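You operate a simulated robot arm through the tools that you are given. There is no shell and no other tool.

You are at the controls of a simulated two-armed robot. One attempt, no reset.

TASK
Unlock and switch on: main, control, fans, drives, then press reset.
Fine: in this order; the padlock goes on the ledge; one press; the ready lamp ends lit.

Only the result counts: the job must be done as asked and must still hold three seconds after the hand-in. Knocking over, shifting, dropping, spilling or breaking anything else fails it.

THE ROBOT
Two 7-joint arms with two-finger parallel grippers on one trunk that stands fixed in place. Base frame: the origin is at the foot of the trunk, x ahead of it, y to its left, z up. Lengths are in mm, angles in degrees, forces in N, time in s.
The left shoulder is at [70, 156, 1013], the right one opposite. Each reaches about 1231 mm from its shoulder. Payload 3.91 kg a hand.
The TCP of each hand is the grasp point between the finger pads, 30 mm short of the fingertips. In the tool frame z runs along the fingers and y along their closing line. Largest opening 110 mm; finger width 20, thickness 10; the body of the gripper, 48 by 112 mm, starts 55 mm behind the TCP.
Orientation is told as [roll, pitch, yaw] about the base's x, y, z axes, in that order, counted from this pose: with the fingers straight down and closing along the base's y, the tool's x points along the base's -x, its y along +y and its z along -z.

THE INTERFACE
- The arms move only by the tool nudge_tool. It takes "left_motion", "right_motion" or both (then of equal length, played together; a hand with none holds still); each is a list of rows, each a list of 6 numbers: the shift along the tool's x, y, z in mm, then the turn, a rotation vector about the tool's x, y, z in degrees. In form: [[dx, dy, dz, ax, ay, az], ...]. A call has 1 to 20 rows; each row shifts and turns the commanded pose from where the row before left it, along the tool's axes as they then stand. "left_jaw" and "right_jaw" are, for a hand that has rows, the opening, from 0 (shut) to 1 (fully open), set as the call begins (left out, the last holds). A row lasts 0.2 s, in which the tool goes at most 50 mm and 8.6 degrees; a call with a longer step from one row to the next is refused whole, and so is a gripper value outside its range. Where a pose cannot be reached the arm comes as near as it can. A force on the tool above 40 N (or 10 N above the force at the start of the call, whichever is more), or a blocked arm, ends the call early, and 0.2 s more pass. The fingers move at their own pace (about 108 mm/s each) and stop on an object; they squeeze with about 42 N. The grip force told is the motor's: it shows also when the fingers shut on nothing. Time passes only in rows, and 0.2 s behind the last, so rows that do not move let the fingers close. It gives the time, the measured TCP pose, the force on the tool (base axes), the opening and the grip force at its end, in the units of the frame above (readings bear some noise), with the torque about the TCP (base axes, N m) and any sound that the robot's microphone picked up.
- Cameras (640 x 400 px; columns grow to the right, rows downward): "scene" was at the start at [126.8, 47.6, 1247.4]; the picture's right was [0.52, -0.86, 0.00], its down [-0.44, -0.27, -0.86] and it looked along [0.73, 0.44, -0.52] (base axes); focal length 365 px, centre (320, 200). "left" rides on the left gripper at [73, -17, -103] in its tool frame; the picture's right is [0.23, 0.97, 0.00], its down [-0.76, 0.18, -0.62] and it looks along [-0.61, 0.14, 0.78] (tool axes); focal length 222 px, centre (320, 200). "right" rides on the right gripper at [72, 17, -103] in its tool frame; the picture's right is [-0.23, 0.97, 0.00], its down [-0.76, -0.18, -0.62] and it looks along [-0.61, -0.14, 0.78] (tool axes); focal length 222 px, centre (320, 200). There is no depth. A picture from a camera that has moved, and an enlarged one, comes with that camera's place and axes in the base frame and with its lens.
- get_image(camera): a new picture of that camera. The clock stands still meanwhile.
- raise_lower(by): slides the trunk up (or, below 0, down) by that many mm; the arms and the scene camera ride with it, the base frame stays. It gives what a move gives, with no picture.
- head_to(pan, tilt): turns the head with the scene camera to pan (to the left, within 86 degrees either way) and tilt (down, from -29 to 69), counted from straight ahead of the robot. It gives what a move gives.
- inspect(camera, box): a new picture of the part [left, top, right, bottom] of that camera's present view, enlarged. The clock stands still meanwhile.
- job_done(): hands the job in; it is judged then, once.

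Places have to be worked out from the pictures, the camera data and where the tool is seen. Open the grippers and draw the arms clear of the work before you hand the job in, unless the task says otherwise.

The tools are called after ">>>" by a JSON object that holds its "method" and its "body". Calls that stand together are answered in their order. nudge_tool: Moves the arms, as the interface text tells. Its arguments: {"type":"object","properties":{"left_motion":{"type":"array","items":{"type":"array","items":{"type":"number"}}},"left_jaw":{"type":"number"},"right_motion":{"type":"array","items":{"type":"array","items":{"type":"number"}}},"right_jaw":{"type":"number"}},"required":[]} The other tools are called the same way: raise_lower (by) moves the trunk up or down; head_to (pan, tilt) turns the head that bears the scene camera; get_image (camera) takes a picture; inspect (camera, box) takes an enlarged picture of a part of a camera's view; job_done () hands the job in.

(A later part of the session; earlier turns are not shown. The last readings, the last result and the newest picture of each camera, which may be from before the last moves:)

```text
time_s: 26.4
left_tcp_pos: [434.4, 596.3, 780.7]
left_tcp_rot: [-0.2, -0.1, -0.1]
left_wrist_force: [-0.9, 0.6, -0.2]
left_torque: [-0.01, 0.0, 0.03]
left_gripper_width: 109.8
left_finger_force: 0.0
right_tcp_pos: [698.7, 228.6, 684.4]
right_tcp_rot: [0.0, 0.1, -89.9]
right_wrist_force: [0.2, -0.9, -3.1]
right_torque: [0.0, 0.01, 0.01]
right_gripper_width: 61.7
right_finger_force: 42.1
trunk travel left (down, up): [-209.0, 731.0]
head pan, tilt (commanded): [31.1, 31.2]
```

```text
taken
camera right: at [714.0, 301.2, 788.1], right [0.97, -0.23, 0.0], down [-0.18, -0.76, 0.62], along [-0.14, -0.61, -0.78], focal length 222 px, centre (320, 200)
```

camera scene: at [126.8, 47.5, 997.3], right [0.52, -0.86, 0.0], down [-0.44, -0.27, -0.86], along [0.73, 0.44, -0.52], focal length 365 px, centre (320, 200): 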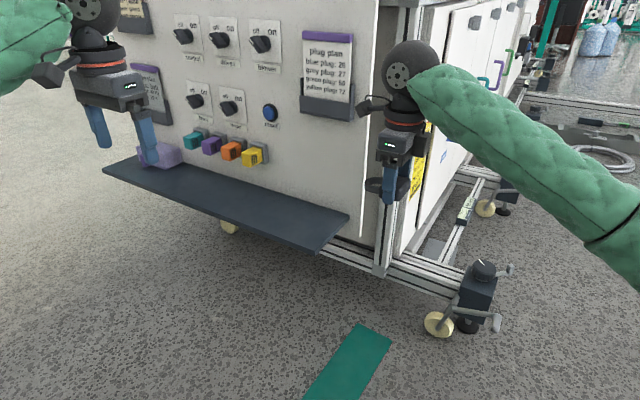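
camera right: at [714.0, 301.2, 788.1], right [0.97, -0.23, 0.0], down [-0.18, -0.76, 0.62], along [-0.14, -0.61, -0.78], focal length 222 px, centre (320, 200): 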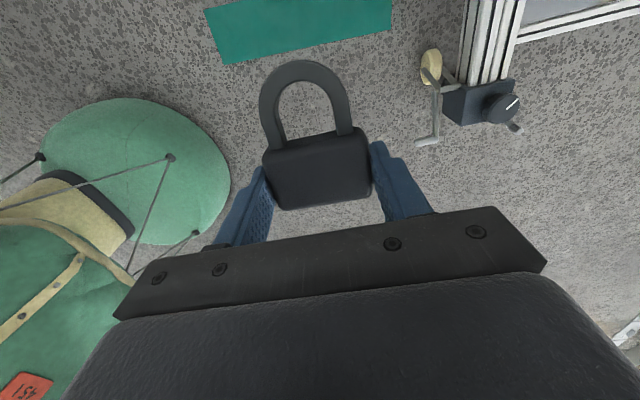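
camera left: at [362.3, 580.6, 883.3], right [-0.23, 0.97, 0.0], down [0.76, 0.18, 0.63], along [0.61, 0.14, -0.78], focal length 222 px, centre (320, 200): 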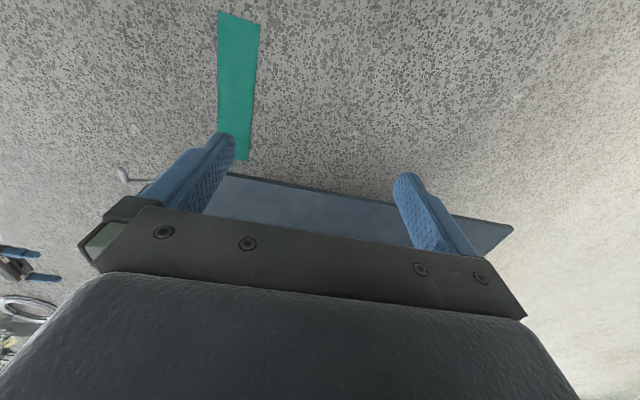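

The hand is in line with the ledge's right end and well in front of the panel plane. I continue along +y to above the ledge, staying over 100 mm above it.

>>> {"method": "nudge_tool", "body": {"right_motion": [[42.3, 0, 8, 0, 0, 0], [42.3, 0, 8, 0, 0, 0], [42.3, 0, 8, 0, 0, 0], [42.3, 0, 15, 0, 0, 0], [42.3, 0, 20, 0, 0, 0]]}}

>>> {"method": "get_image", "body": {"camera": "scene"}}

>>> {"method": "get_image", "body": {"camera": "right"}}

>>> {"method": "get_image", "body": {"camera": "left"}}

```text
time_s: 27.6
left_tcp_pos: [436.7, 597.1, 780.7]
left_tcp_rot: [-0.2, -0.2, -0.2]
left_wrist_force: [-0.6, 0.1, 0.4]
left_torque: [-0.02, 0.0, 0.02]
left_gripper_width: 109.9
left_finger_force: 0.1
right_tcp_pos: [695.8, 439.8, 625.8]
right_tcp_rot: [0.0, 0.0, -90.0]
right_wrist_force: [0.3, -0.1, -2.3]
right_torque: [0.0, 0.0, 0.0]
right_gripper_width: 61.8
right_finger_force: 42.7
trunk travel left (down, up): [-209.0, 731.0]
head pan, tilt (commanded): [31.1, 31.2]
```

```text
taken
camera scene: at [126.9, 47.4, 997.4], right [0.52, -0.86, 0.0], down [-0.44, -0.27, -0.86], along [0.73, 0.44, -0.52], focal length 365 px, centre (320, 200)
```

scene: 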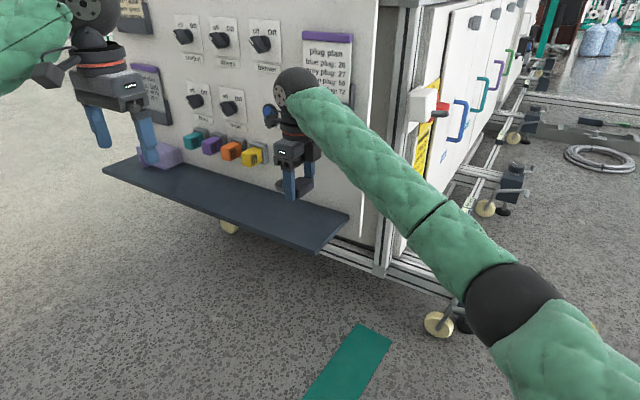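

```text
taken
camera right: at [712.3, 512.7, 728.6], right [0.97, -0.23, 0.0], down [-0.18, -0.76, 0.62], along [-0.14, -0.61, -0.78], focal length 222 px, centre (320, 200)
```

right: 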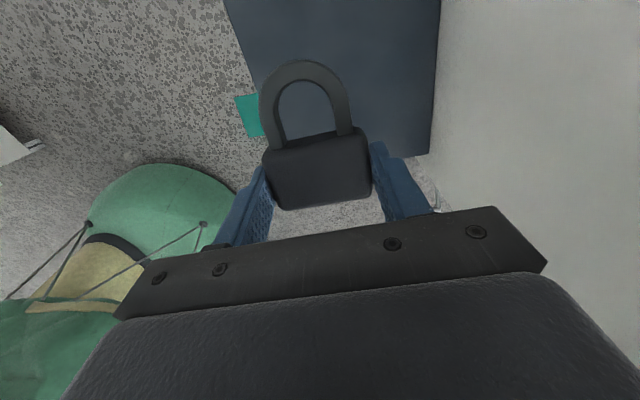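

```text
taken
camera left: at [363.0, 580.4, 883.0], right [-0.23, 0.97, 0.0], down [0.76, 0.18, 0.63], along [0.61, 0.14, -0.78], focal length 222 px, centre (320, 200)
```

left: 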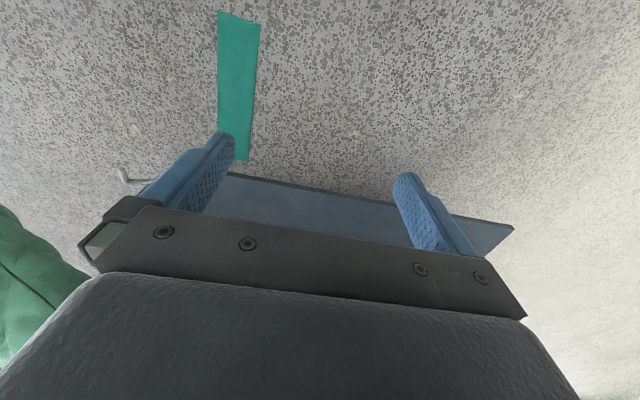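

The camera confirms the ledge spans x 645–806 with its right end at y ≈ 370, and the padlock is above it. I lower to about 15 mm above the ledge, shifting slightly inward.

>>> {"method": "nudge_tool", "body": {"right_motion": [[0, 2, 20, 0, 0, 0], [0, 2, 20, 0, 0, 0], [0, 2, 20, 0, 0, 0], [0, 2, 17, 0, 0, 0]]}}

>>> {"method": "get_image", "body": {"camera": "right"}}

>>> {"method": "inspect", "body": {"camera": "scene", "box": [250, 130, 360, 240]}}

```text
time_s: 28.6
left_tcp_pos: [435.9, 598.3, 780.1]
left_tcp_rot: [-0.2, -0.2, 0.0]
left_wrist_force: [0.4, -0.6, -0.6]
left_torque: [-0.02, -0.01, -0.03]
left_gripper_width: 109.8
left_finger_force: 0.0
right_tcp_pos: [706.3, 439.2, 548.0]
right_tcp_rot: [0.0, -0.1, -90.0]
right_wrist_force: [0.0, 0.0, -1.3]
right_torque: [-0.03, 0.0, 0.04]
right_gripper_width: 61.9
right_finger_force: 41.9
trunk travel left (down, up): [-209.0, 731.0]
head pan, tilt (commanded): [31.1, 31.2]
```

```text
taken
camera right: at [722.0, 512.3, 650.8], right [0.97, -0.23, 0.0], down [-0.18, -0.76, 0.62], along [-0.14, -0.61, -0.78], focal length 222 px, centre (320, 200)
```

right: 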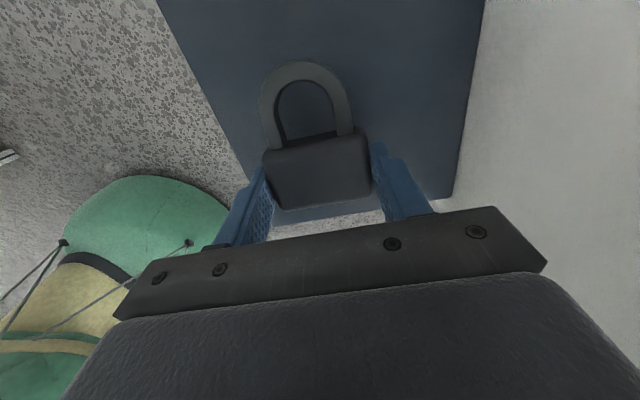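

```text
3.64 times, centred on (305, 185) of scene
camera zoom: at [126.8, 47.8, 997.4], right [0.52, -0.86, 0.0], down [-0.44, -0.27, -0.86], along [0.73, 0.44, -0.52], focal length 1327 px, centre (374, 254)
```

zoom: 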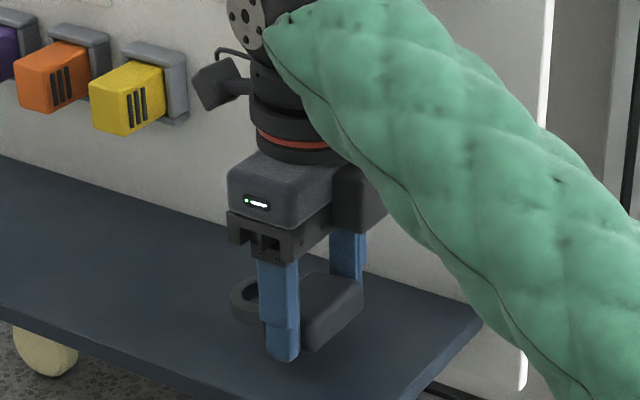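

The fingertips are about 15 mm above the ledge. I descend in small steps, watching for contact.

>>> {"method": "nudge_tool", "body": {"right_motion": [[0, 0, 4, 0, 0, 0], [0, 0, 3, 0, 0, 0], [0, 0, 3, 0, 0, 0]]}}

>>> {"method": "inspect", "body": {"camera": "scene", "box": [280, 180, 350, 240]}}

```text
time_s: 29.4
left_tcp_pos: [434.5, 596.6, 780.1]
left_tcp_rot: [-0.2, -0.3, 0.0]
left_wrist_force: [0.6, -0.3, -0.9]
left_torque: [0.02, -0.02, -0.03]
left_gripper_width: 110.4
left_finger_force: 0.1
right_tcp_pos: [706.4, 439.9, 538.7]
right_tcp_rot: [0.0, 0.1, -90.0]
right_wrist_force: [0.4, -0.2, -2.3]
right_torque: [0.03, 0.01, 0.01]
right_gripper_width: 61.6
right_finger_force: 42.2
trunk travel left (down, up): [-209.0, 731.0]
head pan, tilt (commanded): [31.1, 31.2]
```

```text
6.67 times, centred on (315, 210) of scene
camera zoom: at [126.7, 47.7, 997.4], right [0.52, -0.86, 0.0], down [-0.44, -0.27, -0.86], along [0.73, 0.44, -0.52], focal length 2434 px, centre (353, 133)
```

zoom: 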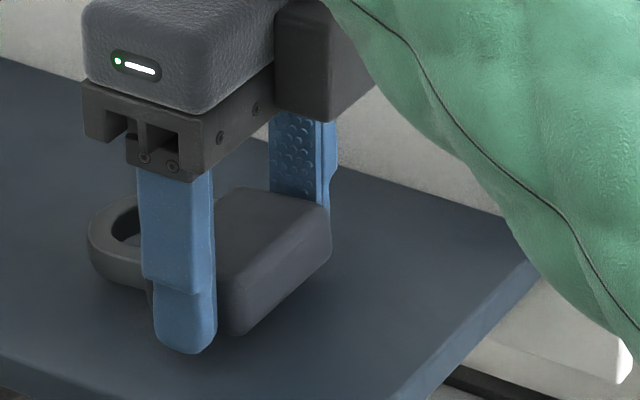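

No contact yet (force unchanged). I go down a further few millimetres in 2 mm steps.

>>> {"method": "nudge_tool", "body": {"right_motion": [[0, 0, 2, 0, 0, 0], [0, 0, 2, 0, 0, 0]]}}

```text
time_s: 30.0
left_tcp_pos: [436.3, 597.2, 781.4]
left_tcp_rot: [-0.2, -0.2, 0.0]
left_wrist_force: [-0.1, -0.6, 0.6]
left_torque: [-0.01, -0.02, 0.0]
left_gripper_width: 109.8
left_finger_force: 0.1
right_tcp_pos: [705.4, 439.6, 534.0]
right_tcp_rot: [0.1, 0.0, -90.0]
right_wrist_force: [0.0, -0.2, -1.6]
right_torque: [-0.04, 0.03, -0.02]
right_gripper_width: 61.8
right_finger_force: 41.8
trunk travel left (down, up): [-209.0, 731.0]
head pan, tilt (commanded): [31.1, 31.2]
```

Still no contact at TCP z ≈ 534; I keep stepping down gently.

>>> {"method": "nudge_tool", "body": {"right_motion": [[0, 0, 1.5, 0, 0, 0], [0, 0, 1.5, 0, 0, 0]]}}

>>> {"method": "inspect", "body": {"camera": "scene", "box": [280, 180, 350, 240]}}

```text
time_s: 30.6
left_tcp_pos: [433.8, 597.1, 780.9]
left_tcp_rot: [-0.2, -0.2, 0.0]
left_wrist_force: [-0.7, 0.0, 0.0]
left_torque: [-0.02, -0.02, 0.01]
left_gripper_width: 109.9
left_finger_force: 0.0
right_tcp_pos: [706.4, 440.6, 529.2]
right_tcp_rot: [0.0, 0.0, -90.0]
right_wrist_force: [-0.2, 0.2, -1.8]
right_torque: [-0.01, 0.0, 0.02]
right_gripper_width: 61.2
right_finger_force: 41.8
trunk travel left (down, up): [-209.0, 731.0]
head pan, tilt (commanded): [31.1, 31.2]
```

```text
6.67 times, centred on (315, 210) of scene
camera zoom: at [126.7, 47.8, 997.4], right [0.52, -0.86, 0.0], down [-0.44, -0.27, -0.86], along [0.73, 0.44, -0.52], focal length 2434 px, centre (353, 133)
```

zoom: 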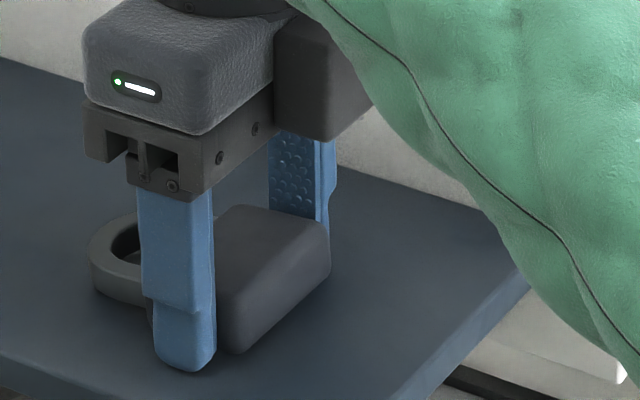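

The contact shadow is closing in. Two more 1.5 mm steps while watching the force.

>>> {"method": "nudge_tool", "body": {"right_motion": [[0, 0, 1.5, 0, 0, 0], [0, 0, 1.5, 0, 0, 0]]}}

```text
time_s: 31.2
left_tcp_pos: [434.7, 596.5, 781.5]
left_tcp_rot: [-0.1, -0.3, 0.0]
left_wrist_force: [0.1, -0.5, 0.0]
left_torque: [0.01, -0.02, 0.03]
left_gripper_width: 109.8
left_finger_force: 0.0
right_tcp_pos: [706.0, 440.3, 530.1]
right_tcp_rot: [0.1, 0.1, -89.9]
right_wrist_force: [2.8, 2.4, 13.0]
right_torque: [0.39, 0.02, -0.08]
right_gripper_width: 61.5
right_finger_force: 41.7
trunk travel left (down, up): [-209.0, 731.0]
head pan, tilt (commanded): [31.1, 31.2]
```

Contact at 13 N: the padlock is on the ledge (top at about z 500). I ease up 1 mm and open the jaw to release it.

>>> {"method": "nudge_tool", "body": {"right_motion": [[0, 0, -1, 0, 0, 0]]}}

>>> {"method": "nudge_tool", "body": {"right_motion": [[0, 0, 0, 0, 0, 0], [0, 0, 0, 0, 0, 0], [0, 0, 0, 0, 0, 0]], "right_jaw": 0.8}}

>>> {"method": "inspect", "body": {"camera": "scene", "box": [280, 180, 350, 240]}}

>>> {"method": "get_image", "body": {"camera": "right"}}

```text
time_s: 31.6
left_tcp_pos: [435.3, 596.7, 780.3]
left_tcp_rot: [-0.1, -0.2, 0.1]
left_wrist_force: [0.6, 0.1, 0.4]
left_torque: [-0.04, -0.02, 0.0]
left_gripper_width: 109.8
left_finger_force: 0.0
right_tcp_pos: [704.7, 439.7, 530.3]
right_tcp_rot: [0.0, -0.1, -89.9]
right_wrist_force: [1.0, 4.7, 9.7]
right_torque: [0.36, -0.13, 0.03]
right_gripper_width: 61.5
right_finger_force: 41.7
trunk travel left (down, up): [-209.0, 731.0]
head pan, tilt (commanded): [31.1, 31.2]
```

```text
time_s: 32.4
left_tcp_pos: [434.0, 596.7, 780.3]
left_tcp_rot: [0.0, -0.2, 0.0]
left_wrist_force: [0.0, 0.2, -0.7]
left_torque: [0.02, 0.03, -0.04]
left_gripper_width: 109.9
left_finger_force: 0.1
right_tcp_pos: [706.9, 438.5, 530.5]
right_tcp_rot: [0.0, 0.0, -90.0]
right_wrist_force: [-0.4, -3.4, 7.7]
right_torque: [-0.02, 0.05, -0.01]
right_gripper_width: 87.3
right_finger_force: 0.0
trunk travel left (down, up): [-209.0, 731.0]
head pan, tilt (commanded): [31.1, 31.2]
```

```text
6.67 times, centred on (315, 210) of scene
camera zoom: at [126.2, 47.3, 997.5], right [0.52, -0.86, 0.0], down [-0.44, -0.27, -0.86], along [0.73, 0.44, -0.52], focal length 2434 px, centre (353, 133)
```

zoom: 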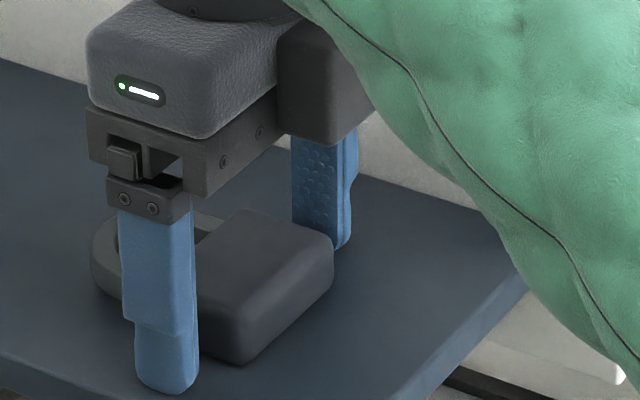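

```text
taken
camera right: at [722.1, 511.9, 632.8], right [0.97, -0.23, 0.0], down [-0.18, -0.76, 0.62], along [-0.14, -0.61, -0.78], focal length 222 px, centre (320, 200)
```

right: 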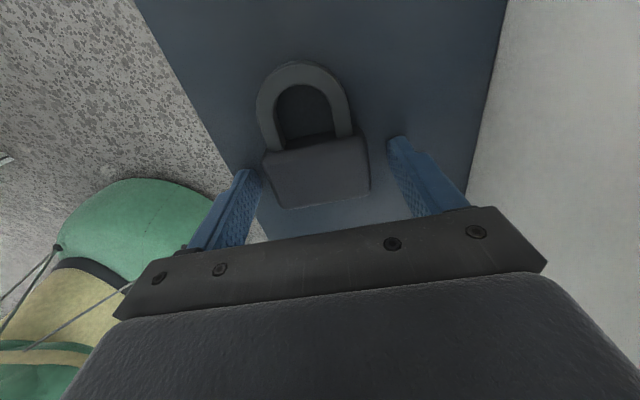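

The padlock lies flat on the ledge, released. I raise the hand straight up and check that the padlock stays put.

>>> {"method": "nudge_tool", "body": {"right_motion": [[0, 0, -6, 0, 0, 0], [0, 0, -14, 0, 0, 0], [0, 0, -30, 0, 0, 0], [0, 0, -40, 0, 0, 0]]}}

>>> {"method": "get_image", "body": {"camera": "right"}}

>>> {"method": "nudge_tool", "body": {"right_motion": [[-10, 0, -30, 0, 0, 0], [-42, 0, -15, 0, 0, 0], [-42, 0, -10, 0, 0, 0], [-42, 0, 0, 0, 0, 0], [-42, 0, 0, 0, 0, 0], [-42, 0, 0, 0, 0, 0], [-42, 5, 0, 0, 0, 0], [-42, 9, 0, 0, 0, 0], [-42, 9, 0, 0, 0, 0], [-42, 9, 0, 0, 0, 0], [-42, 9, 0, 0, 0, 0]]}}

>>> {"method": "inspect", "body": {"camera": "scene", "box": [230, 120, 370, 260]}}

```text
time_s: 33.4
left_tcp_pos: [434.4, 596.5, 781.5]
left_tcp_rot: [-0.2, -0.2, 0.0]
left_wrist_force: [0.0, -0.4, 0.3]
left_torque: [-0.04, 0.02, 0.04]
left_gripper_width: 109.9
left_finger_force: 0.0
right_tcp_pos: [707.5, 438.0, 623.2]
right_tcp_rot: [0.0, 0.0, -90.0]
right_wrist_force: [-0.1, 0.3, -0.9]
right_torque: [0.01, -0.04, -0.01]
right_gripper_width: 87.7
right_finger_force: 0.0
trunk travel left (down, up): [-209.0, 731.0]
head pan, tilt (commanded): [31.1, 31.2]
```

```text
taken
camera right: at [722.0, 511.6, 725.2], right [0.97, -0.23, 0.0], down [-0.18, -0.76, 0.62], along [-0.14, -0.61, -0.78], focal length 222 px, centre (320, 200)
```

right: 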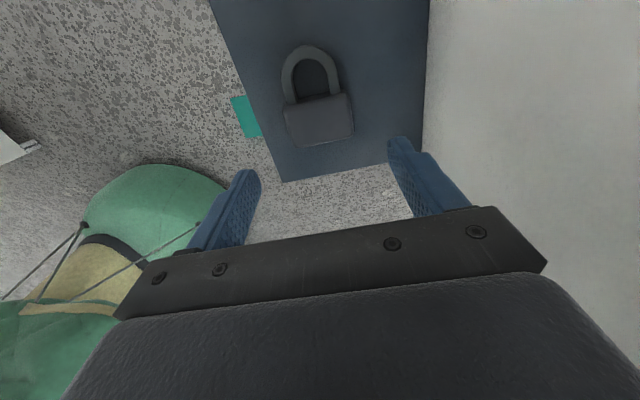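

```text
time_s: 35.8
left_tcp_pos: [433.8, 597.9, 780.3]
left_tcp_rot: [-0.1, -0.2, 0.0]
left_wrist_force: [0.2, 0.6, 0.0]
left_torque: [-0.02, 0.02, 0.01]
left_gripper_width: 110.1
left_finger_force: 0.0
right_tcp_pos: [749.6, 12.2, 675.9]
right_tcp_rot: [0.2, 0.0, -89.9]
right_wrist_force: [0.5, -0.4, -1.4]
right_torque: [-0.01, 0.02, 0.0]
right_gripper_width: 88.1
right_finger_force: 0.1
trunk travel left (down, up): [-209.0, 731.0]
head pan, tilt (commanded): [31.1, 31.2]
```

```text
2.86 times, centred on (300, 190) of scene
camera zoom: at [126.6, 47.6, 997.4], right [0.52, -0.86, 0.0], down [-0.44, -0.27, -0.86], along [0.73, 0.44, -0.52], focal length 1043 px, centre (377, 229)
```

zoom: 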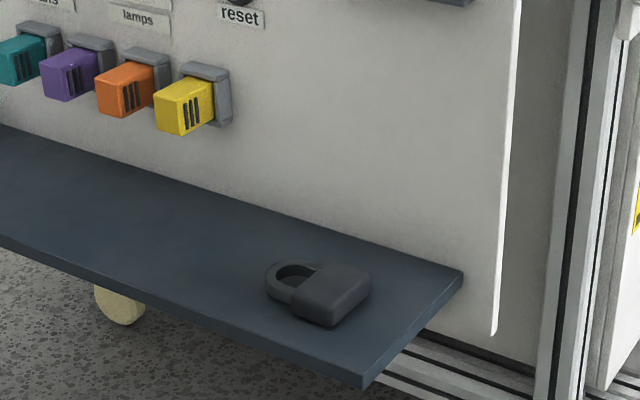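

The padlock rests on the ledge and stays put. Next is the main switch: I rotate the right hand back so the fingers point to +y, with one finger above and one below for the horizontal red grip.

>>> {"method": "nudge_tool", "body": {"right_motion": [[0, 0, 0, 0, 8.2, 0], [0, 0, 0, 0, 8.2, 0], [0, 0, 0, 0, 8.2, 0], [0, 0, 0, 0, 8.2, 0], [0, 0, 0, 0, 8.2, 0], [0, 0, 0, 0, 8.2, 0], [0, 0, 0, 0, 8.2, 0], [0, 0, 0, 0, 8.2, 0], [0, 0, 0, 0, 8.2, 0], [0, 0, 0, 0, 8.2, 0], [0, 0, 0, 0, 8.0, 0]]}}

>>> {"method": "nudge_tool", "body": {"right_motion": [[0, 0, 0, 0, 0, -8.2], [0, 0, 0, 0, 0, -8.2], [0, 0, 0, 0, 0, -8.2], [0, 0, 0, 0, 0, -8.2], [0, 0, 0, 0, 0, -8.2], [0, 0, 0, 0, 0, -8.2], [0, 0, 0, 0, 0, -8.2], [0, 0, 0, 0, 0, -8.2], [0, 0, 0, 0, 0, -8.2], [0, 0, 0, 0, 0, -8.2], [0, 0, 0, 0, 0, -8.0]]}}

```text
time_s: 38.2
left_tcp_pos: [435.9, 595.8, 780.0]
left_tcp_rot: [-0.1, -0.1, 0.1]
left_wrist_force: [-0.8, 0.1, -0.2]
left_torque: [0.04, 0.03, -0.02]
left_gripper_width: 109.9
left_finger_force: 0.1
right_tcp_pos: [746.0, 8.9, 675.6]
right_tcp_rot: [-170.3, 89.8, 99.7]
right_wrist_force: [0.7, 0.6, 1.0]
right_torque: [-0.04, -0.02, -0.01]
right_gripper_width: 88.1
right_finger_force: 0.1
trunk travel left (down, up): [-209.0, 731.0]
head pan, tilt (commanded): [31.1, 31.2]
```

```text
time_s: 40.6
left_tcp_pos: [434.0, 596.9, 779.7]
left_tcp_rot: [-0.1, -0.2, -0.1]
left_wrist_force: [1.1, 0.3, -0.4]
left_torque: [-0.01, -0.03, -0.01]
left_gripper_width: 110.3
left_finger_force: 0.1
right_tcp_pos: [746.6, 10.5, 675.9]
right_tcp_rot: [90.0, -0.1, 0.0]
right_wrist_force: [0.0, 0.0, 0.0]
right_torque: [0.01, -0.02, 0.01]
right_gripper_width: 88.1
right_finger_force: 0.0
trunk travel left (down, up): [-209.0, 731.0]
head pan, tilt (commanded): [31.1, 31.2]
```

The hand is oriented. I move along +x to stand about 100 mm in front of the red handle and look at it.

>>> {"method": "nudge_tool", "body": {"right_motion": [[-40, 3, 5, 0, 0, 0], [-40, 3, 5, 0, 0, 0], [-40, 3, 5, 0, 0, 0], [-40, 3, 5, 0, 0, 0], [-40, 3, 10, 0, 0, 0], [-40, 3, 20, 0, 0, 0], [-40, 3, 20, 0, 0, 0], [-40, 3, 20, 0, 0, 0], [-40, 3, 20, 0, 0, 0]]}}

>>> {"method": "get_image", "body": {"camera": "right"}}

>>> {"method": "inspect", "body": {"camera": "scene", "box": [390, 60, 510, 160]}}

```text
time_s: 42.6
left_tcp_pos: [435.0, 596.2, 780.6]
left_tcp_rot: [0.0, -0.3, 0.0]
left_wrist_force: [-1.0, -0.5, 1.2]
left_torque: [-0.02, -0.02, 0.0]
left_gripper_width: 109.9
left_finger_force: 0.1
right_tcp_pos: [1094.9, 122.4, 705.7]
right_tcp_rot: [90.0, -0.2, 0.1]
right_wrist_force: [-0.1, 0.1, -1.0]
right_torque: [0.12, 0.03, -0.08]
right_gripper_width: 87.7
right_finger_force: 0.0
right hand out of reach, approached as far as the arm can: row 9
trunk travel left (down, up): [-209.0, 731.0]
head pan, tilt (commanded): [31.1, 31.2]
```

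```text
taken
camera right: at [1021.7, 19.0, 722.5], right [0.22, 0.0, 0.97], down [0.76, -0.62, -0.18], along [0.61, 0.78, -0.14], focal length 222 px, centre (320, 200)
```

right: 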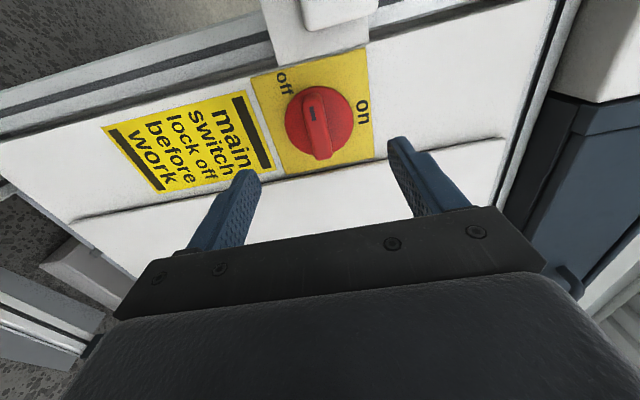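

```text
4.00 times, centred on (450, 110) of scene
camera zoom: at [125.7, 47.4, 997.5], right [0.52, -0.86, 0.0], down [-0.44, -0.27, -0.86], along [0.73, 0.44, -0.52], focal length 1460 px, centre (-200, 560)
```

zoom: 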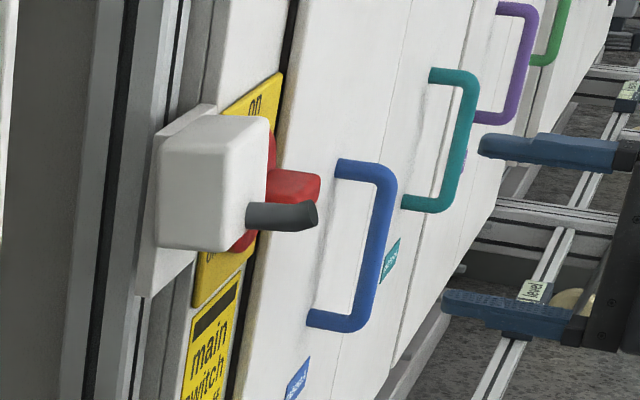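

The arm ran out of reach at x ≈ 1095 with the fingers straight along +y (the wrist reaches about 1030 mm). I'll have to tilt the hand and push the grip round rather than grip and turn it fully, so first I zoom in to measure the handle.

>>> {"method": "inspect", "body": {"camera": "right", "box": [240, 40, 400, 180]}}

```text
2.86 times, centred on (320, 110) of right
camera zoom: at [1021.7, 19.0, 722.5], right [0.22, 0.0, 0.97], down [0.76, -0.62, -0.18], along [0.61, 0.78, -0.14], focal length 635 px, centre (320, 457)
```

zoom: 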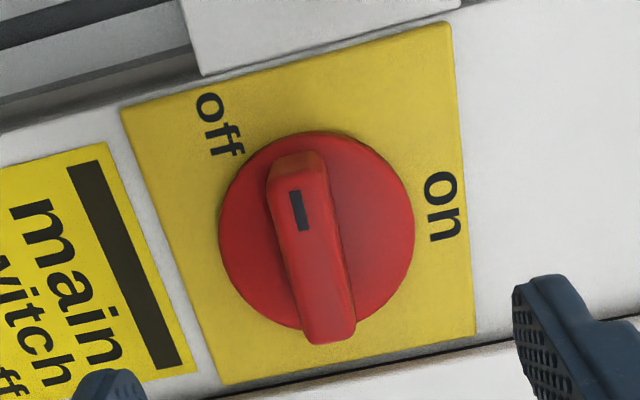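

The grip bar is about 66–70 mm long and about 18 mm thick. It is centred near [1112, 255 (front), 700], with the pointer end to the left. My plan is to close the fingers into a stick, tilt the hand 15° to stay in reach, and push the pointer end up and round from below. First I back off, tilt and close.

>>> {"method": "nudge_tool", "body": {"right_motion": [[30, 0, -5, 0, 0, 0], [5, -10, 0, 0, -7.5, 0], [5, -20, 0, 0, -7.5, 0], [0, 0, 0, 0, 0, 0]], "right_jaw": 0}}

>>> {"method": "get_image", "body": {"camera": "right"}}

```text
time_s: 43.6
left_tcp_pos: [435.0, 597.1, 780.0]
left_tcp_rot: [-0.1, -0.2, 0.0]
left_wrist_force: [-0.5, 0.7, 0.1]
left_torque: [0.0, 0.01, 0.01]
left_gripper_width: 110.1
left_finger_force: 0.0
right_tcp_pos: [1055.3, 116.4, 672.7]
right_tcp_rot: [90.0, 0.1, -15.0]
right_wrist_force: [-0.4, -0.2, 0.3]
right_torque: [0.01, 0.04, -0.05]
right_gripper_width: 0.1
right_finger_force: 37.7
trunk travel left (down, up): [-209.0, 731.0]
head pan, tilt (commanded): [31.1, 31.2]
```

```text
taken
camera right: at [957.7, 35.5, 689.4], right [0.22, -0.06, 0.97], down [0.57, -0.8, -0.18], along [0.79, 0.6, -0.14], focal length 222 px, centre (320, 200)
```

right: 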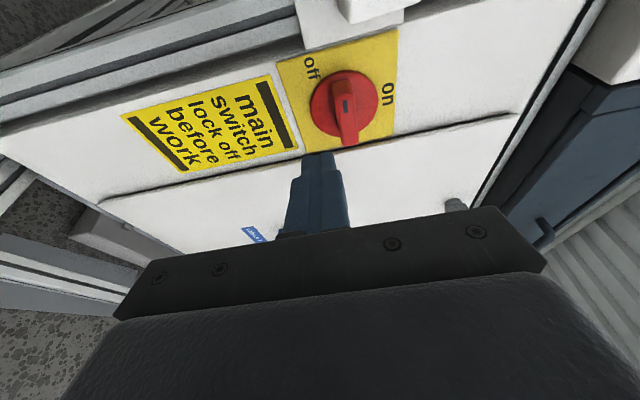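

The tilt and the closed stick look right: TCP at [1055, 116, 673]. I advance to about 35 mm short of the working depth, below the pointer end, and check.

>>> {"method": "nudge_tool", "body": {"right_motion": [[0.7, 0, 43, 0, 0, 0], [0.7, 0, 43, 0, 0, 0]]}}

>>> {"method": "inspect", "body": {"camera": "right", "box": [220, 40, 440, 220]}}

>>> {"method": "inspect", "body": {"camera": "scene", "box": [400, 70, 500, 150]}}

```text
time_s: 44.2
left_tcp_pos: [434.8, 596.1, 780.0]
left_tcp_rot: [-0.2, -0.2, -0.1]
left_wrist_force: [-0.5, -0.2, 0.6]
left_torque: [0.03, 0.0, 0.01]
left_gripper_width: 110.0
left_finger_force: 0.0
right_tcp_pos: [1078.6, 197.3, 672.0]
right_tcp_rot: [90.0, 0.0, -15.1]
right_wrist_force: [0.9, 0.3, -0.7]
right_torque: [-0.02, 0.01, 0.07]
right_gripper_width: 0.0
right_finger_force: 37.7
trunk travel left (down, up): [-209.0, 731.0]
head pan, tilt (commanded): [31.1, 31.2]
```

```text
2.22 times, centred on (330, 130) of right
camera zoom: at [979.7, 117.0, 688.7], right [0.22, -0.06, 0.97], down [0.57, -0.8, -0.18], along [0.79, 0.6, -0.14], focal length 494 px, centre (298, 356)
```

zoom: 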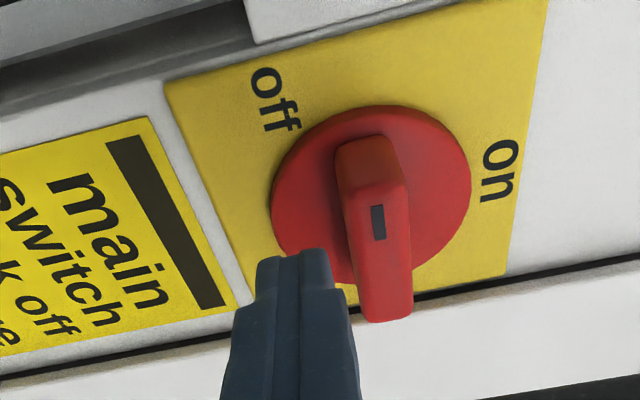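

```text
5.00 times, centred on (450, 110) of scene
camera zoom: at [126.5, 47.4, 997.3], right [0.52, -0.86, 0.0], down [-0.44, -0.27, -0.86], along [0.73, 0.44, -0.52], focal length 1825 px, centre (-330, 650)
```

zoom: 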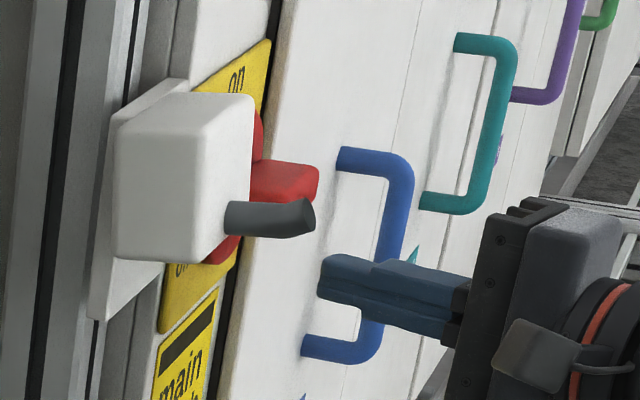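

Triangulating the pointer mark gives [1090, 250, 698.5], so the bar spans x 1077–1142 with its pivot at about (x 1110, z 698.5). The stick is below the bar with about 6 mm clearance, so I advance it to y ≈ 265 at the tip.

>>> {"method": "nudge_tool", "body": {"right_motion": [[7.1, 0, 18.1, 0, 0, 0], [7.1, 0, 18.1, 0, 0, 0]]}}

>>> {"method": "inspect", "body": {"camera": "right", "box": [220, 40, 440, 220]}}

>>> {"method": "inspect", "body": {"camera": "scene", "box": [400, 70, 500, 150]}}

```text
time_s: 44.8
left_tcp_pos: [434.7, 596.4, 780.6]
left_tcp_rot: [-0.2, -0.1, 0.0]
left_wrist_force: [-0.2, -0.3, -0.3]
left_torque: [0.01, 0.0, -0.02]
left_gripper_width: 109.6
left_finger_force: 0.0
right_tcp_pos: [1072.5, 237.1, 673.9]
right_tcp_rot: [90.0, -0.1, -15.0]
right_wrist_force: [0.4, 0.1, -0.9]
right_torque: [-0.03, 0.02, -0.02]
right_gripper_width: 0.0
right_finger_force: 37.4
trunk travel left (down, up): [-209.0, 731.0]
head pan, tilt (commanded): [31.1, 31.2]
```

```text
2.22 times, centred on (330, 130) of right
camera zoom: at [974.9, 157.4, 689.8], right [0.22, -0.06, 0.97], down [0.57, -0.8, -0.18], along [0.79, 0.6, -0.14], focal length 494 px, centre (298, 356)
```

zoom: 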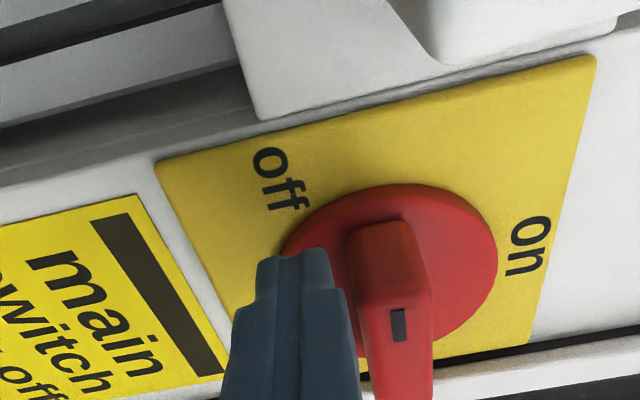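

```text
5.00 times, centred on (450, 110) of scene
camera zoom: at [126.7, 47.6, 997.4], right [0.52, -0.86, 0.0], down [-0.44, -0.27, -0.86], along [0.73, 0.44, -0.52], focal length 1825 px, centre (-330, 650)
```

zoom: 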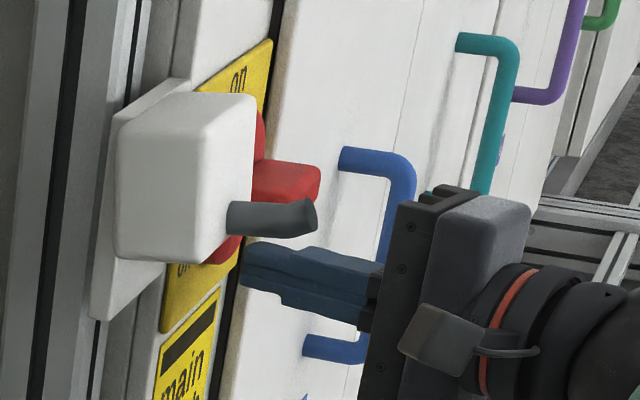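

The stick tip is at about [1080, 266, 673], right beneath the pointer end of the grip. I push upward along the first third of the arc and check the response.

>>> {"method": "nudge_tool", "body": {"right_motion": [[-1.6, 7.5, 0.4, 0, 0, 0], [4.0, 6.4, -1.1, 0, 0, 0], [2.3, 7.8, -0.6, 0, 0, 0]]}}

>>> {"method": "inspect", "body": {"camera": "right", "box": [220, 40, 440, 220]}}

>>> {"method": "inspect", "body": {"camera": "scene", "box": [400, 70, 500, 150]}}

```text
time_s: 45.6
left_tcp_pos: [434.2, 597.3, 781.2]
left_tcp_rot: [-0.2, -0.3, 0.0]
left_wrist_force: [0.2, -0.8, 0.3]
left_torque: [0.02, -0.01, 0.01]
left_gripper_width: 110.0
left_finger_force: 0.0
right_tcp_pos: [1067.3, 237.7, 696.5]
right_tcp_rot: [90.0, 0.0, -14.9]
right_wrist_force: [-1.6, -0.5, -1.3]
right_torque: [-0.05, 0.03, 0.03]
right_gripper_width: 0.0
right_finger_force: 37.9
trunk travel left (down, up): [-209.0, 731.0]
head pan, tilt (commanded): [31.1, 31.2]
```

```text
2.22 times, centred on (330, 130) of right
camera zoom: at [970.1, 157.5, 712.0], right [0.22, -0.06, 0.97], down [0.58, -0.8, -0.18], along [0.79, 0.6, -0.14], focal length 494 px, centre (298, 356)
```

zoom: 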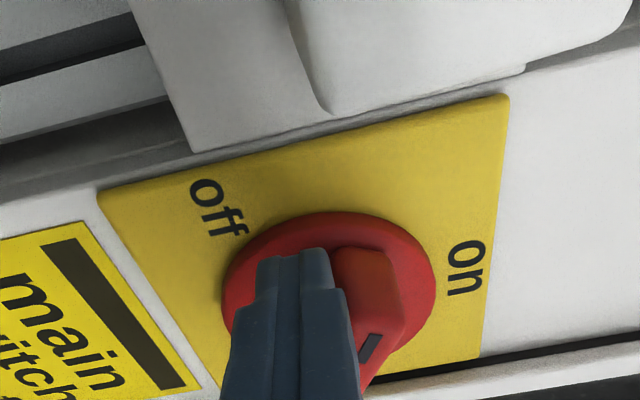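

```text
5.00 times, centred on (450, 110) of scene
camera zoom: at [126.9, 47.6, 997.5], right [0.52, -0.86, 0.0], down [-0.44, -0.27, -0.86], along [0.73, 0.44, -0.52], focal length 1825 px, centre (-330, 650)
```

zoom: 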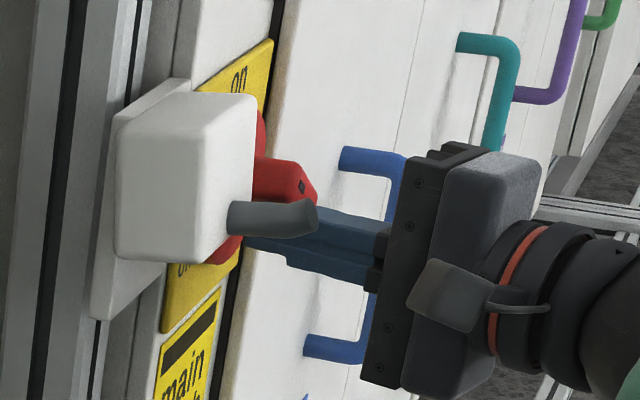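

The handle is turning freely (about 25–30° so far) with almost no force. I continue along the arc.

>>> {"method": "nudge_tool", "body": {"right_motion": [[-0.2, 9.1, 0, 0, 0, 0], [-2.4, 8.7, 0.65, 0, 0, 0], [-5.6, 8.0, 1.5, 0, 0, 0]]}}

>>> {"method": "inspect", "body": {"camera": "right", "box": [220, 40, 440, 220]}}

>>> {"method": "inspect", "body": {"camera": "scene", "box": [400, 50, 500, 130]}}

```text
time_s: 46.4
left_tcp_pos: [435.7, 597.5, 781.7]
left_tcp_rot: [-0.2, -0.2, 0.1]
left_wrist_force: [0.0, 0.5, 0.8]
left_torque: [-0.01, -0.03, 0.0]
left_gripper_width: 109.6
left_finger_force: 0.0
right_tcp_pos: [1076.5, 239.2, 720.3]
right_tcp_rot: [89.9, 0.0, -14.9]
right_wrist_force: [-0.7, 0.2, 0.2]
right_torque: [-0.03, 0.03, -0.01]
right_gripper_width: 0.0
right_finger_force: 37.6
trunk travel left (down, up): [-209.0, 731.0]
head pan, tilt (commanded): [31.1, 31.2]
heard: click
```

```text
2.22 times, centred on (330, 130) of right
camera zoom: at [978.6, 157.9, 736.4], right [0.22, -0.06, 0.97], down [0.57, -0.8, -0.18], along [0.79, 0.6, -0.14], focal length 494 px, centre (298, 356)
```

zoom: 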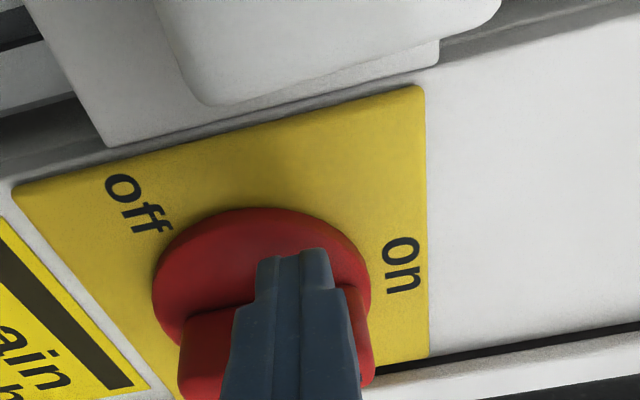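

```text
5.00 times, centred on (450, 90) of scene
camera zoom: at [126.7, 47.6, 997.4], right [0.52, -0.86, 0.0], down [-0.44, -0.27, -0.86], along [0.73, 0.44, -0.52], focal length 1825 px, centre (-330, 750)
```

zoom: 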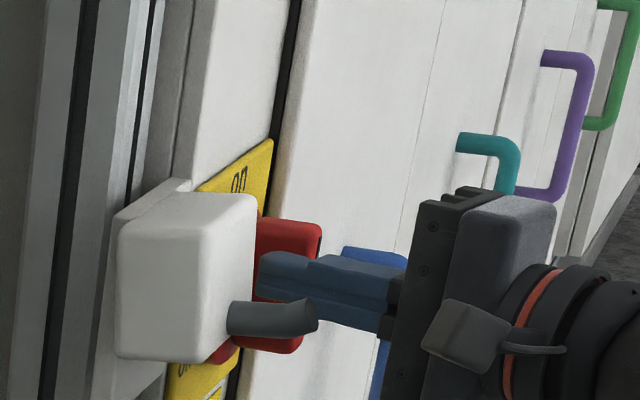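

A click was heard and the grip now looks vertical, i.e. detented at "on". I withdraw the stick carefully and check the handle and the power lamp.

>>> {"method": "nudge_tool", "body": {"right_motion": [[8, 0, -3, 0, 0, 0], [4, 0, -30, 0, 0, 0], [0, 0, -45, 0, 0, 0], [0, 0, -45, 0, 0, 0]]}}

>>> {"method": "get_image", "body": {"camera": "right"}}

>>> {"method": "get_image", "body": {"camera": "scene"}}

```text
time_s: 47.4
left_tcp_pos: [434.3, 597.6, 780.9]
left_tcp_rot: [-0.2, -0.2, 0.0]
left_wrist_force: [0.5, 0.4, 0.1]
left_torque: [0.0, -0.02, 0.01]
left_gripper_width: 110.1
left_finger_force: 0.0
right_tcp_pos: [1035.5, 123.5, 719.2]
right_tcp_rot: [90.0, 0.1, -15.0]
right_wrist_force: [0.0, -0.1, 1.1]
right_torque: [-0.03, -0.03, -0.02]
right_gripper_width: 0.0
right_finger_force: 38.2
trunk travel left (down, up): [-209.0, 731.0]
head pan, tilt (commanded): [31.1, 31.2]
```

```text
taken
camera right: at [936.8, 43.5, 735.7], right [0.22, -0.06, 0.97], down [0.58, -0.8, -0.18], along [0.79, 0.6, -0.14], focal length 222 px, centre (320, 200)
```

right: 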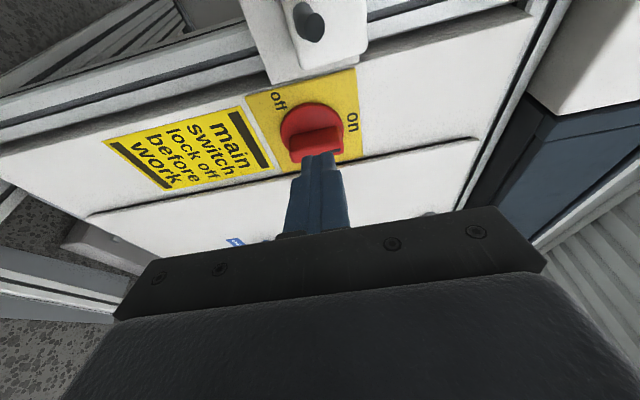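

```text
taken
camera scene: at [126.7, 47.8, 997.5], right [0.52, -0.86, 0.0], down [-0.44, -0.27, -0.86], along [0.73, 0.44, -0.52], focal length 365 px, centre (320, 200)
```

scene: 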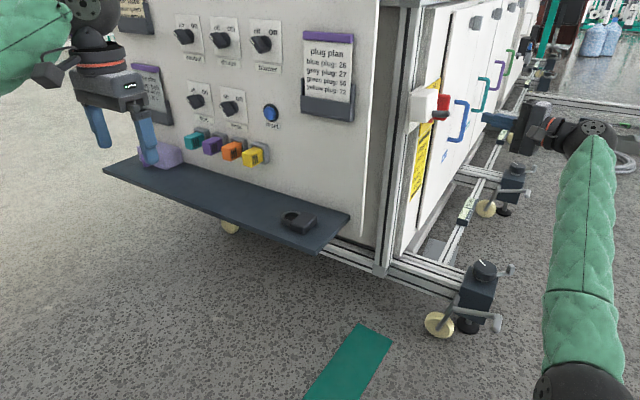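

The main handle now stands at "on". I tilt the head up to see the lamps and the upper switches.

>>> {"method": "head_to", "body": {"pan": 42, "tilt": 12}}

>>> {"method": "get_image", "body": {"camera": "scene"}}

>>> {"method": "inspect", "body": {"camera": "scene", "box": [200, 60, 400, 240]}}

```text
time_s: 48.2
left_tcp_pos: [435.4, 596.4, 780.1]
left_tcp_rot: [-0.1, -0.2, 0.0]
left_wrist_force: [-0.6, 0.6, -1.2]
left_torque: [0.01, 0.02, -0.01]
left_gripper_width: 109.9
left_finger_force: 0.0
right_tcp_pos: [1034.9, 122.5, 719.4]
right_tcp_rot: [90.0, 0.0, -15.1]
right_wrist_force: [-0.2, -0.6, -0.3]
right_torque: [-0.01, 0.01, -0.01]
right_gripper_width: 0.0
right_finger_force: 37.4
trunk travel left (down, up): [-209.0, 731.0]
head pan, tilt (commanded): [42.0, 12.0]
```

```text
taken
camera scene: at [119.0, 63.5, 1028.3], right [0.67, -0.74, 0.0], down [-0.16, -0.14, -0.98], along [0.73, 0.65, -0.21], focal length 365 px, centre (320, 200)
```

scene: 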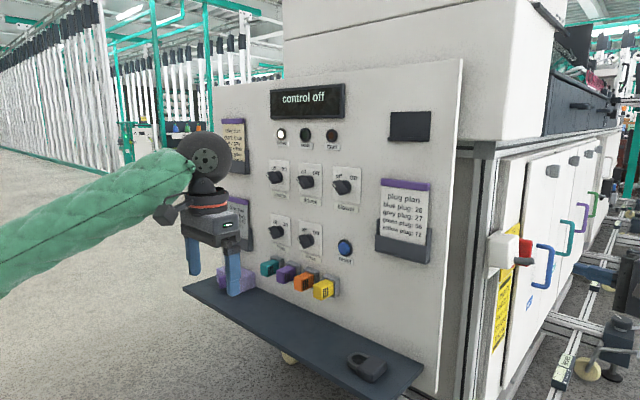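

```text
2.22 times, centred on (300, 150) of scene
camera zoom: at [119.0, 63.5, 1028.3], right [0.67, -0.74, 0.0], down [-0.16, -0.14, -0.98], along [0.73, 0.65, -0.21], focal length 811 px, centre (364, 311)
```

zoom: 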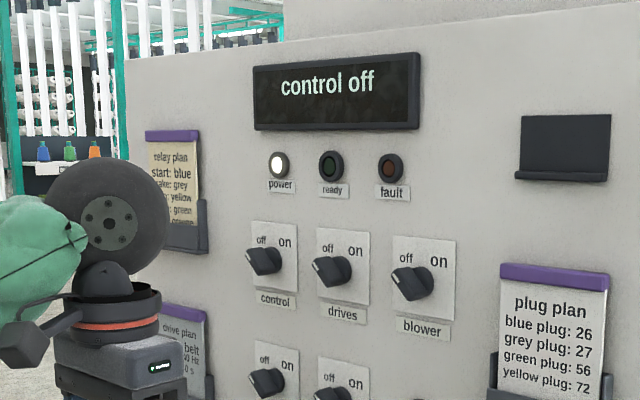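

The power lamp is lit and the display reads "control off", so main is on. The next switch is control. I rotate the left hand so its fingers point at the panel (+x), in free space.

>>> {"method": "nudge_tool", "body": {"left_motion": [[0, 0, 0, 0, -8.2, 0], [0, 0, 0, 0, -8.2, 0], [0, 0, 0, 0, -8.2, 0], [0, 0, 0, 0, -8.2, 0], [0, 0, 0, 0, -8.2, 0], [0, 0, 0, 0, -8.2, 0], [0, 0, 0, 0, -8.2, 0], [0, 0, 0, 0, -8.2, 0], [0, 0, 0, 0, -8.2, 0], [0, 0, 0, 0, -8.2, 0], [0, 0, 0, 0, -8.0, 0]]}}

>>> {"method": "get_image", "body": {"camera": "left"}}

>>> {"method": "get_image", "body": {"camera": "scene"}}

```text
time_s: 50.6
left_tcp_pos: [435.8, 597.5, 780.2]
left_tcp_rot: [-160.4, -89.6, 160.4]
left_wrist_force: [0.1, -0.3, 0.5]
left_torque: [0.02, 0.03, -0.03]
left_gripper_width: 109.8
left_finger_force: 0.0
right_tcp_pos: [1035.6, 121.9, 718.1]
right_tcp_rot: [90.0, 0.0, -14.9]
right_wrist_force: [0.5, -0.3, -0.8]
right_torque: [-0.01, 0.02, -0.02]
right_gripper_width: 0.0
right_finger_force: 37.5
trunk travel left (down, up): [-209.0, 731.0]
head pan, tilt (commanded): [42.0, 12.0]
```

```text
taken
camera left: at [332.3, 580.6, 707.1], right [0.0, 0.97, -0.23], down [-0.63, 0.18, 0.76], along [0.78, 0.14, 0.61], focal length 222 px, centre (320, 200)
```

left: 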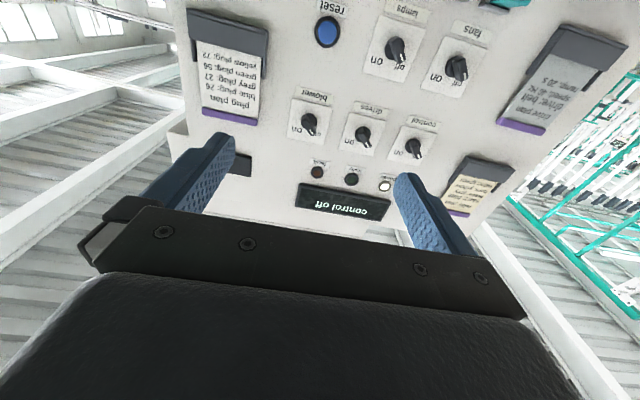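

```text
taken
camera scene: at [119.0, 63.5, 1028.4], right [0.67, -0.74, 0.0], down [-0.15, -0.14, -0.98], along [0.73, 0.65, -0.21], focal length 365 px, centre (320, 200)
```

scene: 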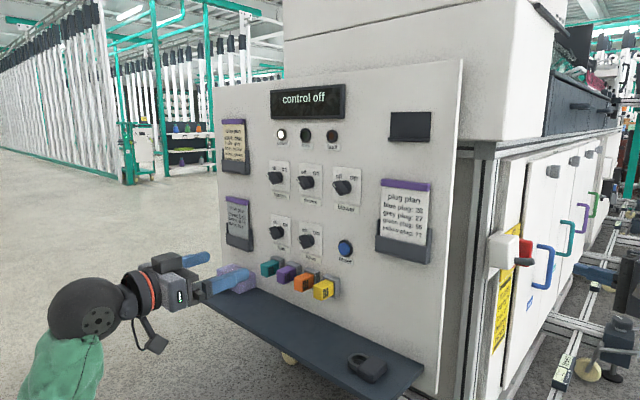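

Good overview of the panel (image upside-down). I zoom in on the switches to see their pointer directions.

>>> {"method": "inspect", "body": {"camera": "left", "box": [280, 80, 460, 220]}}

>>> {"method": "inspect", "body": {"camera": "left", "box": [290, 0, 510, 110]}}

>>> {"method": "inspect", "body": {"camera": "scene", "box": [250, 140, 370, 260]}}

```text
2.86 times, centred on (370, 150) of left
camera zoom: at [332.3, 580.6, 707.1], right [0.0, 0.97, -0.23], down [-0.63, 0.18, 0.76], along [0.78, 0.14, 0.61], focal length 635 px, centre (177, 343)
```

zoom: 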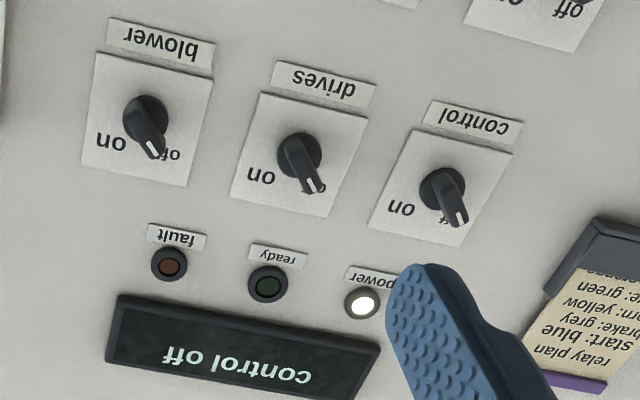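

```text
2.91 times, centred on (400, 55) of left
camera zoom: at [332.3, 580.6, 707.1], right [0.0, 0.97, -0.23], down [-0.63, 0.18, 0.76], along [0.78, 0.14, 0.61], focal length 646 px, centre (87, 622)
```

zoom: 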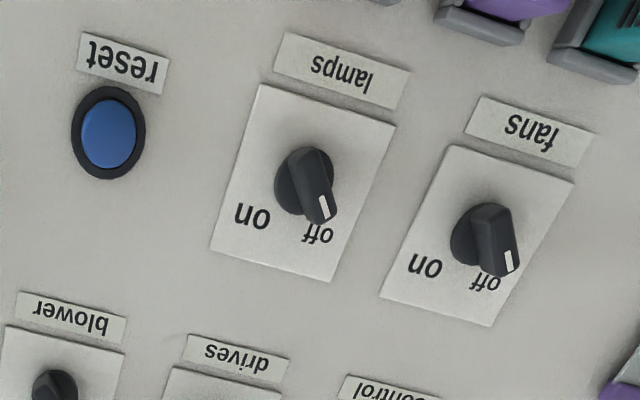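

```text
3.33 times, centred on (310, 200) of scene
camera zoom: at [119.0, 63.5, 1028.4], right [0.67, -0.74, 0.0], down [-0.15, -0.14, -0.98], along [0.73, 0.65, -0.21], focal length 1217 px, centre (353, 200)
```

zoom: 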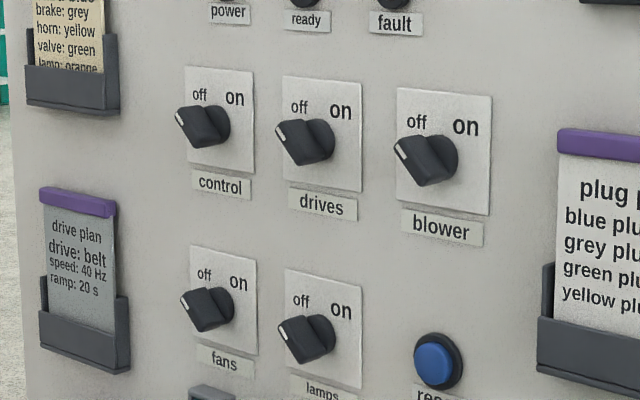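

The knobs point to "off" (45° left of vertical) and "on" is 45° right of vertical, so each needs a 90° clockwise push. From this view, control is at about (y 831, z 868), drives (714, 868), fans (832, 711) and reset (594, 715). I close the left fingers into a stick and move in for a closer look at the control knob.

>>> {"method": "nudge_tool", "body": {"left_motion": [[4.9, 29.4, 28.9, 0, 0, 0], [4.9, 29.4, 28.9, 0, 0, 0], [4.9, 29.4, 28.9, 0, 0, 0], [4.9, 29.4, 28.9, 0, 0, 0], [4.9, 29.4, 28.9, 0, 0, 0], [4.9, 29.4, 28.9, 0, 0, 0], [4.9, 29.4, 28.9, 0, 0, 0]], "left_jaw": 0}}

>>> {"method": "get_image", "body": {"camera": "left"}}

>>> {"method": "get_image", "body": {"camera": "scene"}}

```text
time_s: 52.2
left_tcp_pos: [638.7, 803.1, 746.0]
left_tcp_rot: [-143.8, -89.7, 143.8]
left_wrist_force: [-0.2, -0.4, -0.2]
left_torque: [0.0, 0.02, -0.01]
left_gripper_width: 0.2
left_finger_force: 37.4
right_tcp_pos: [1034.0, 123.9, 718.9]
right_tcp_rot: [90.0, 0.0, -14.9]
right_wrist_force: [-0.4, -0.5, -0.3]
right_torque: [-0.01, 0.0, -0.04]
right_gripper_width: 0.0
right_finger_force: 38.5
trunk travel left (down, up): [-209.0, 731.0]
head pan, tilt (commanded): [42.0, 12.0]
```

```text
taken
camera left: at [535.7, 786.6, 672.8], right [0.0, 0.97, -0.23], down [-0.63, 0.18, 0.76], along [0.78, 0.14, 0.61], focal length 222 px, centre (320, 200)
```

left: 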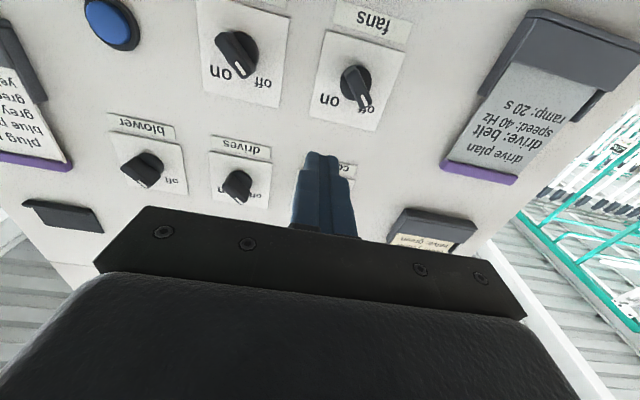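

```text
taken
camera scene: at [118.9, 63.5, 1028.3], right [0.67, -0.74, 0.0], down [-0.15, -0.14, -0.98], along [0.73, 0.65, -0.21], focal length 365 px, centre (320, 200)
```

scene: 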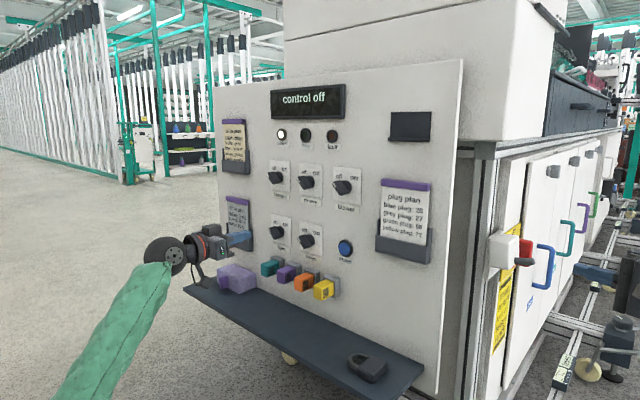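

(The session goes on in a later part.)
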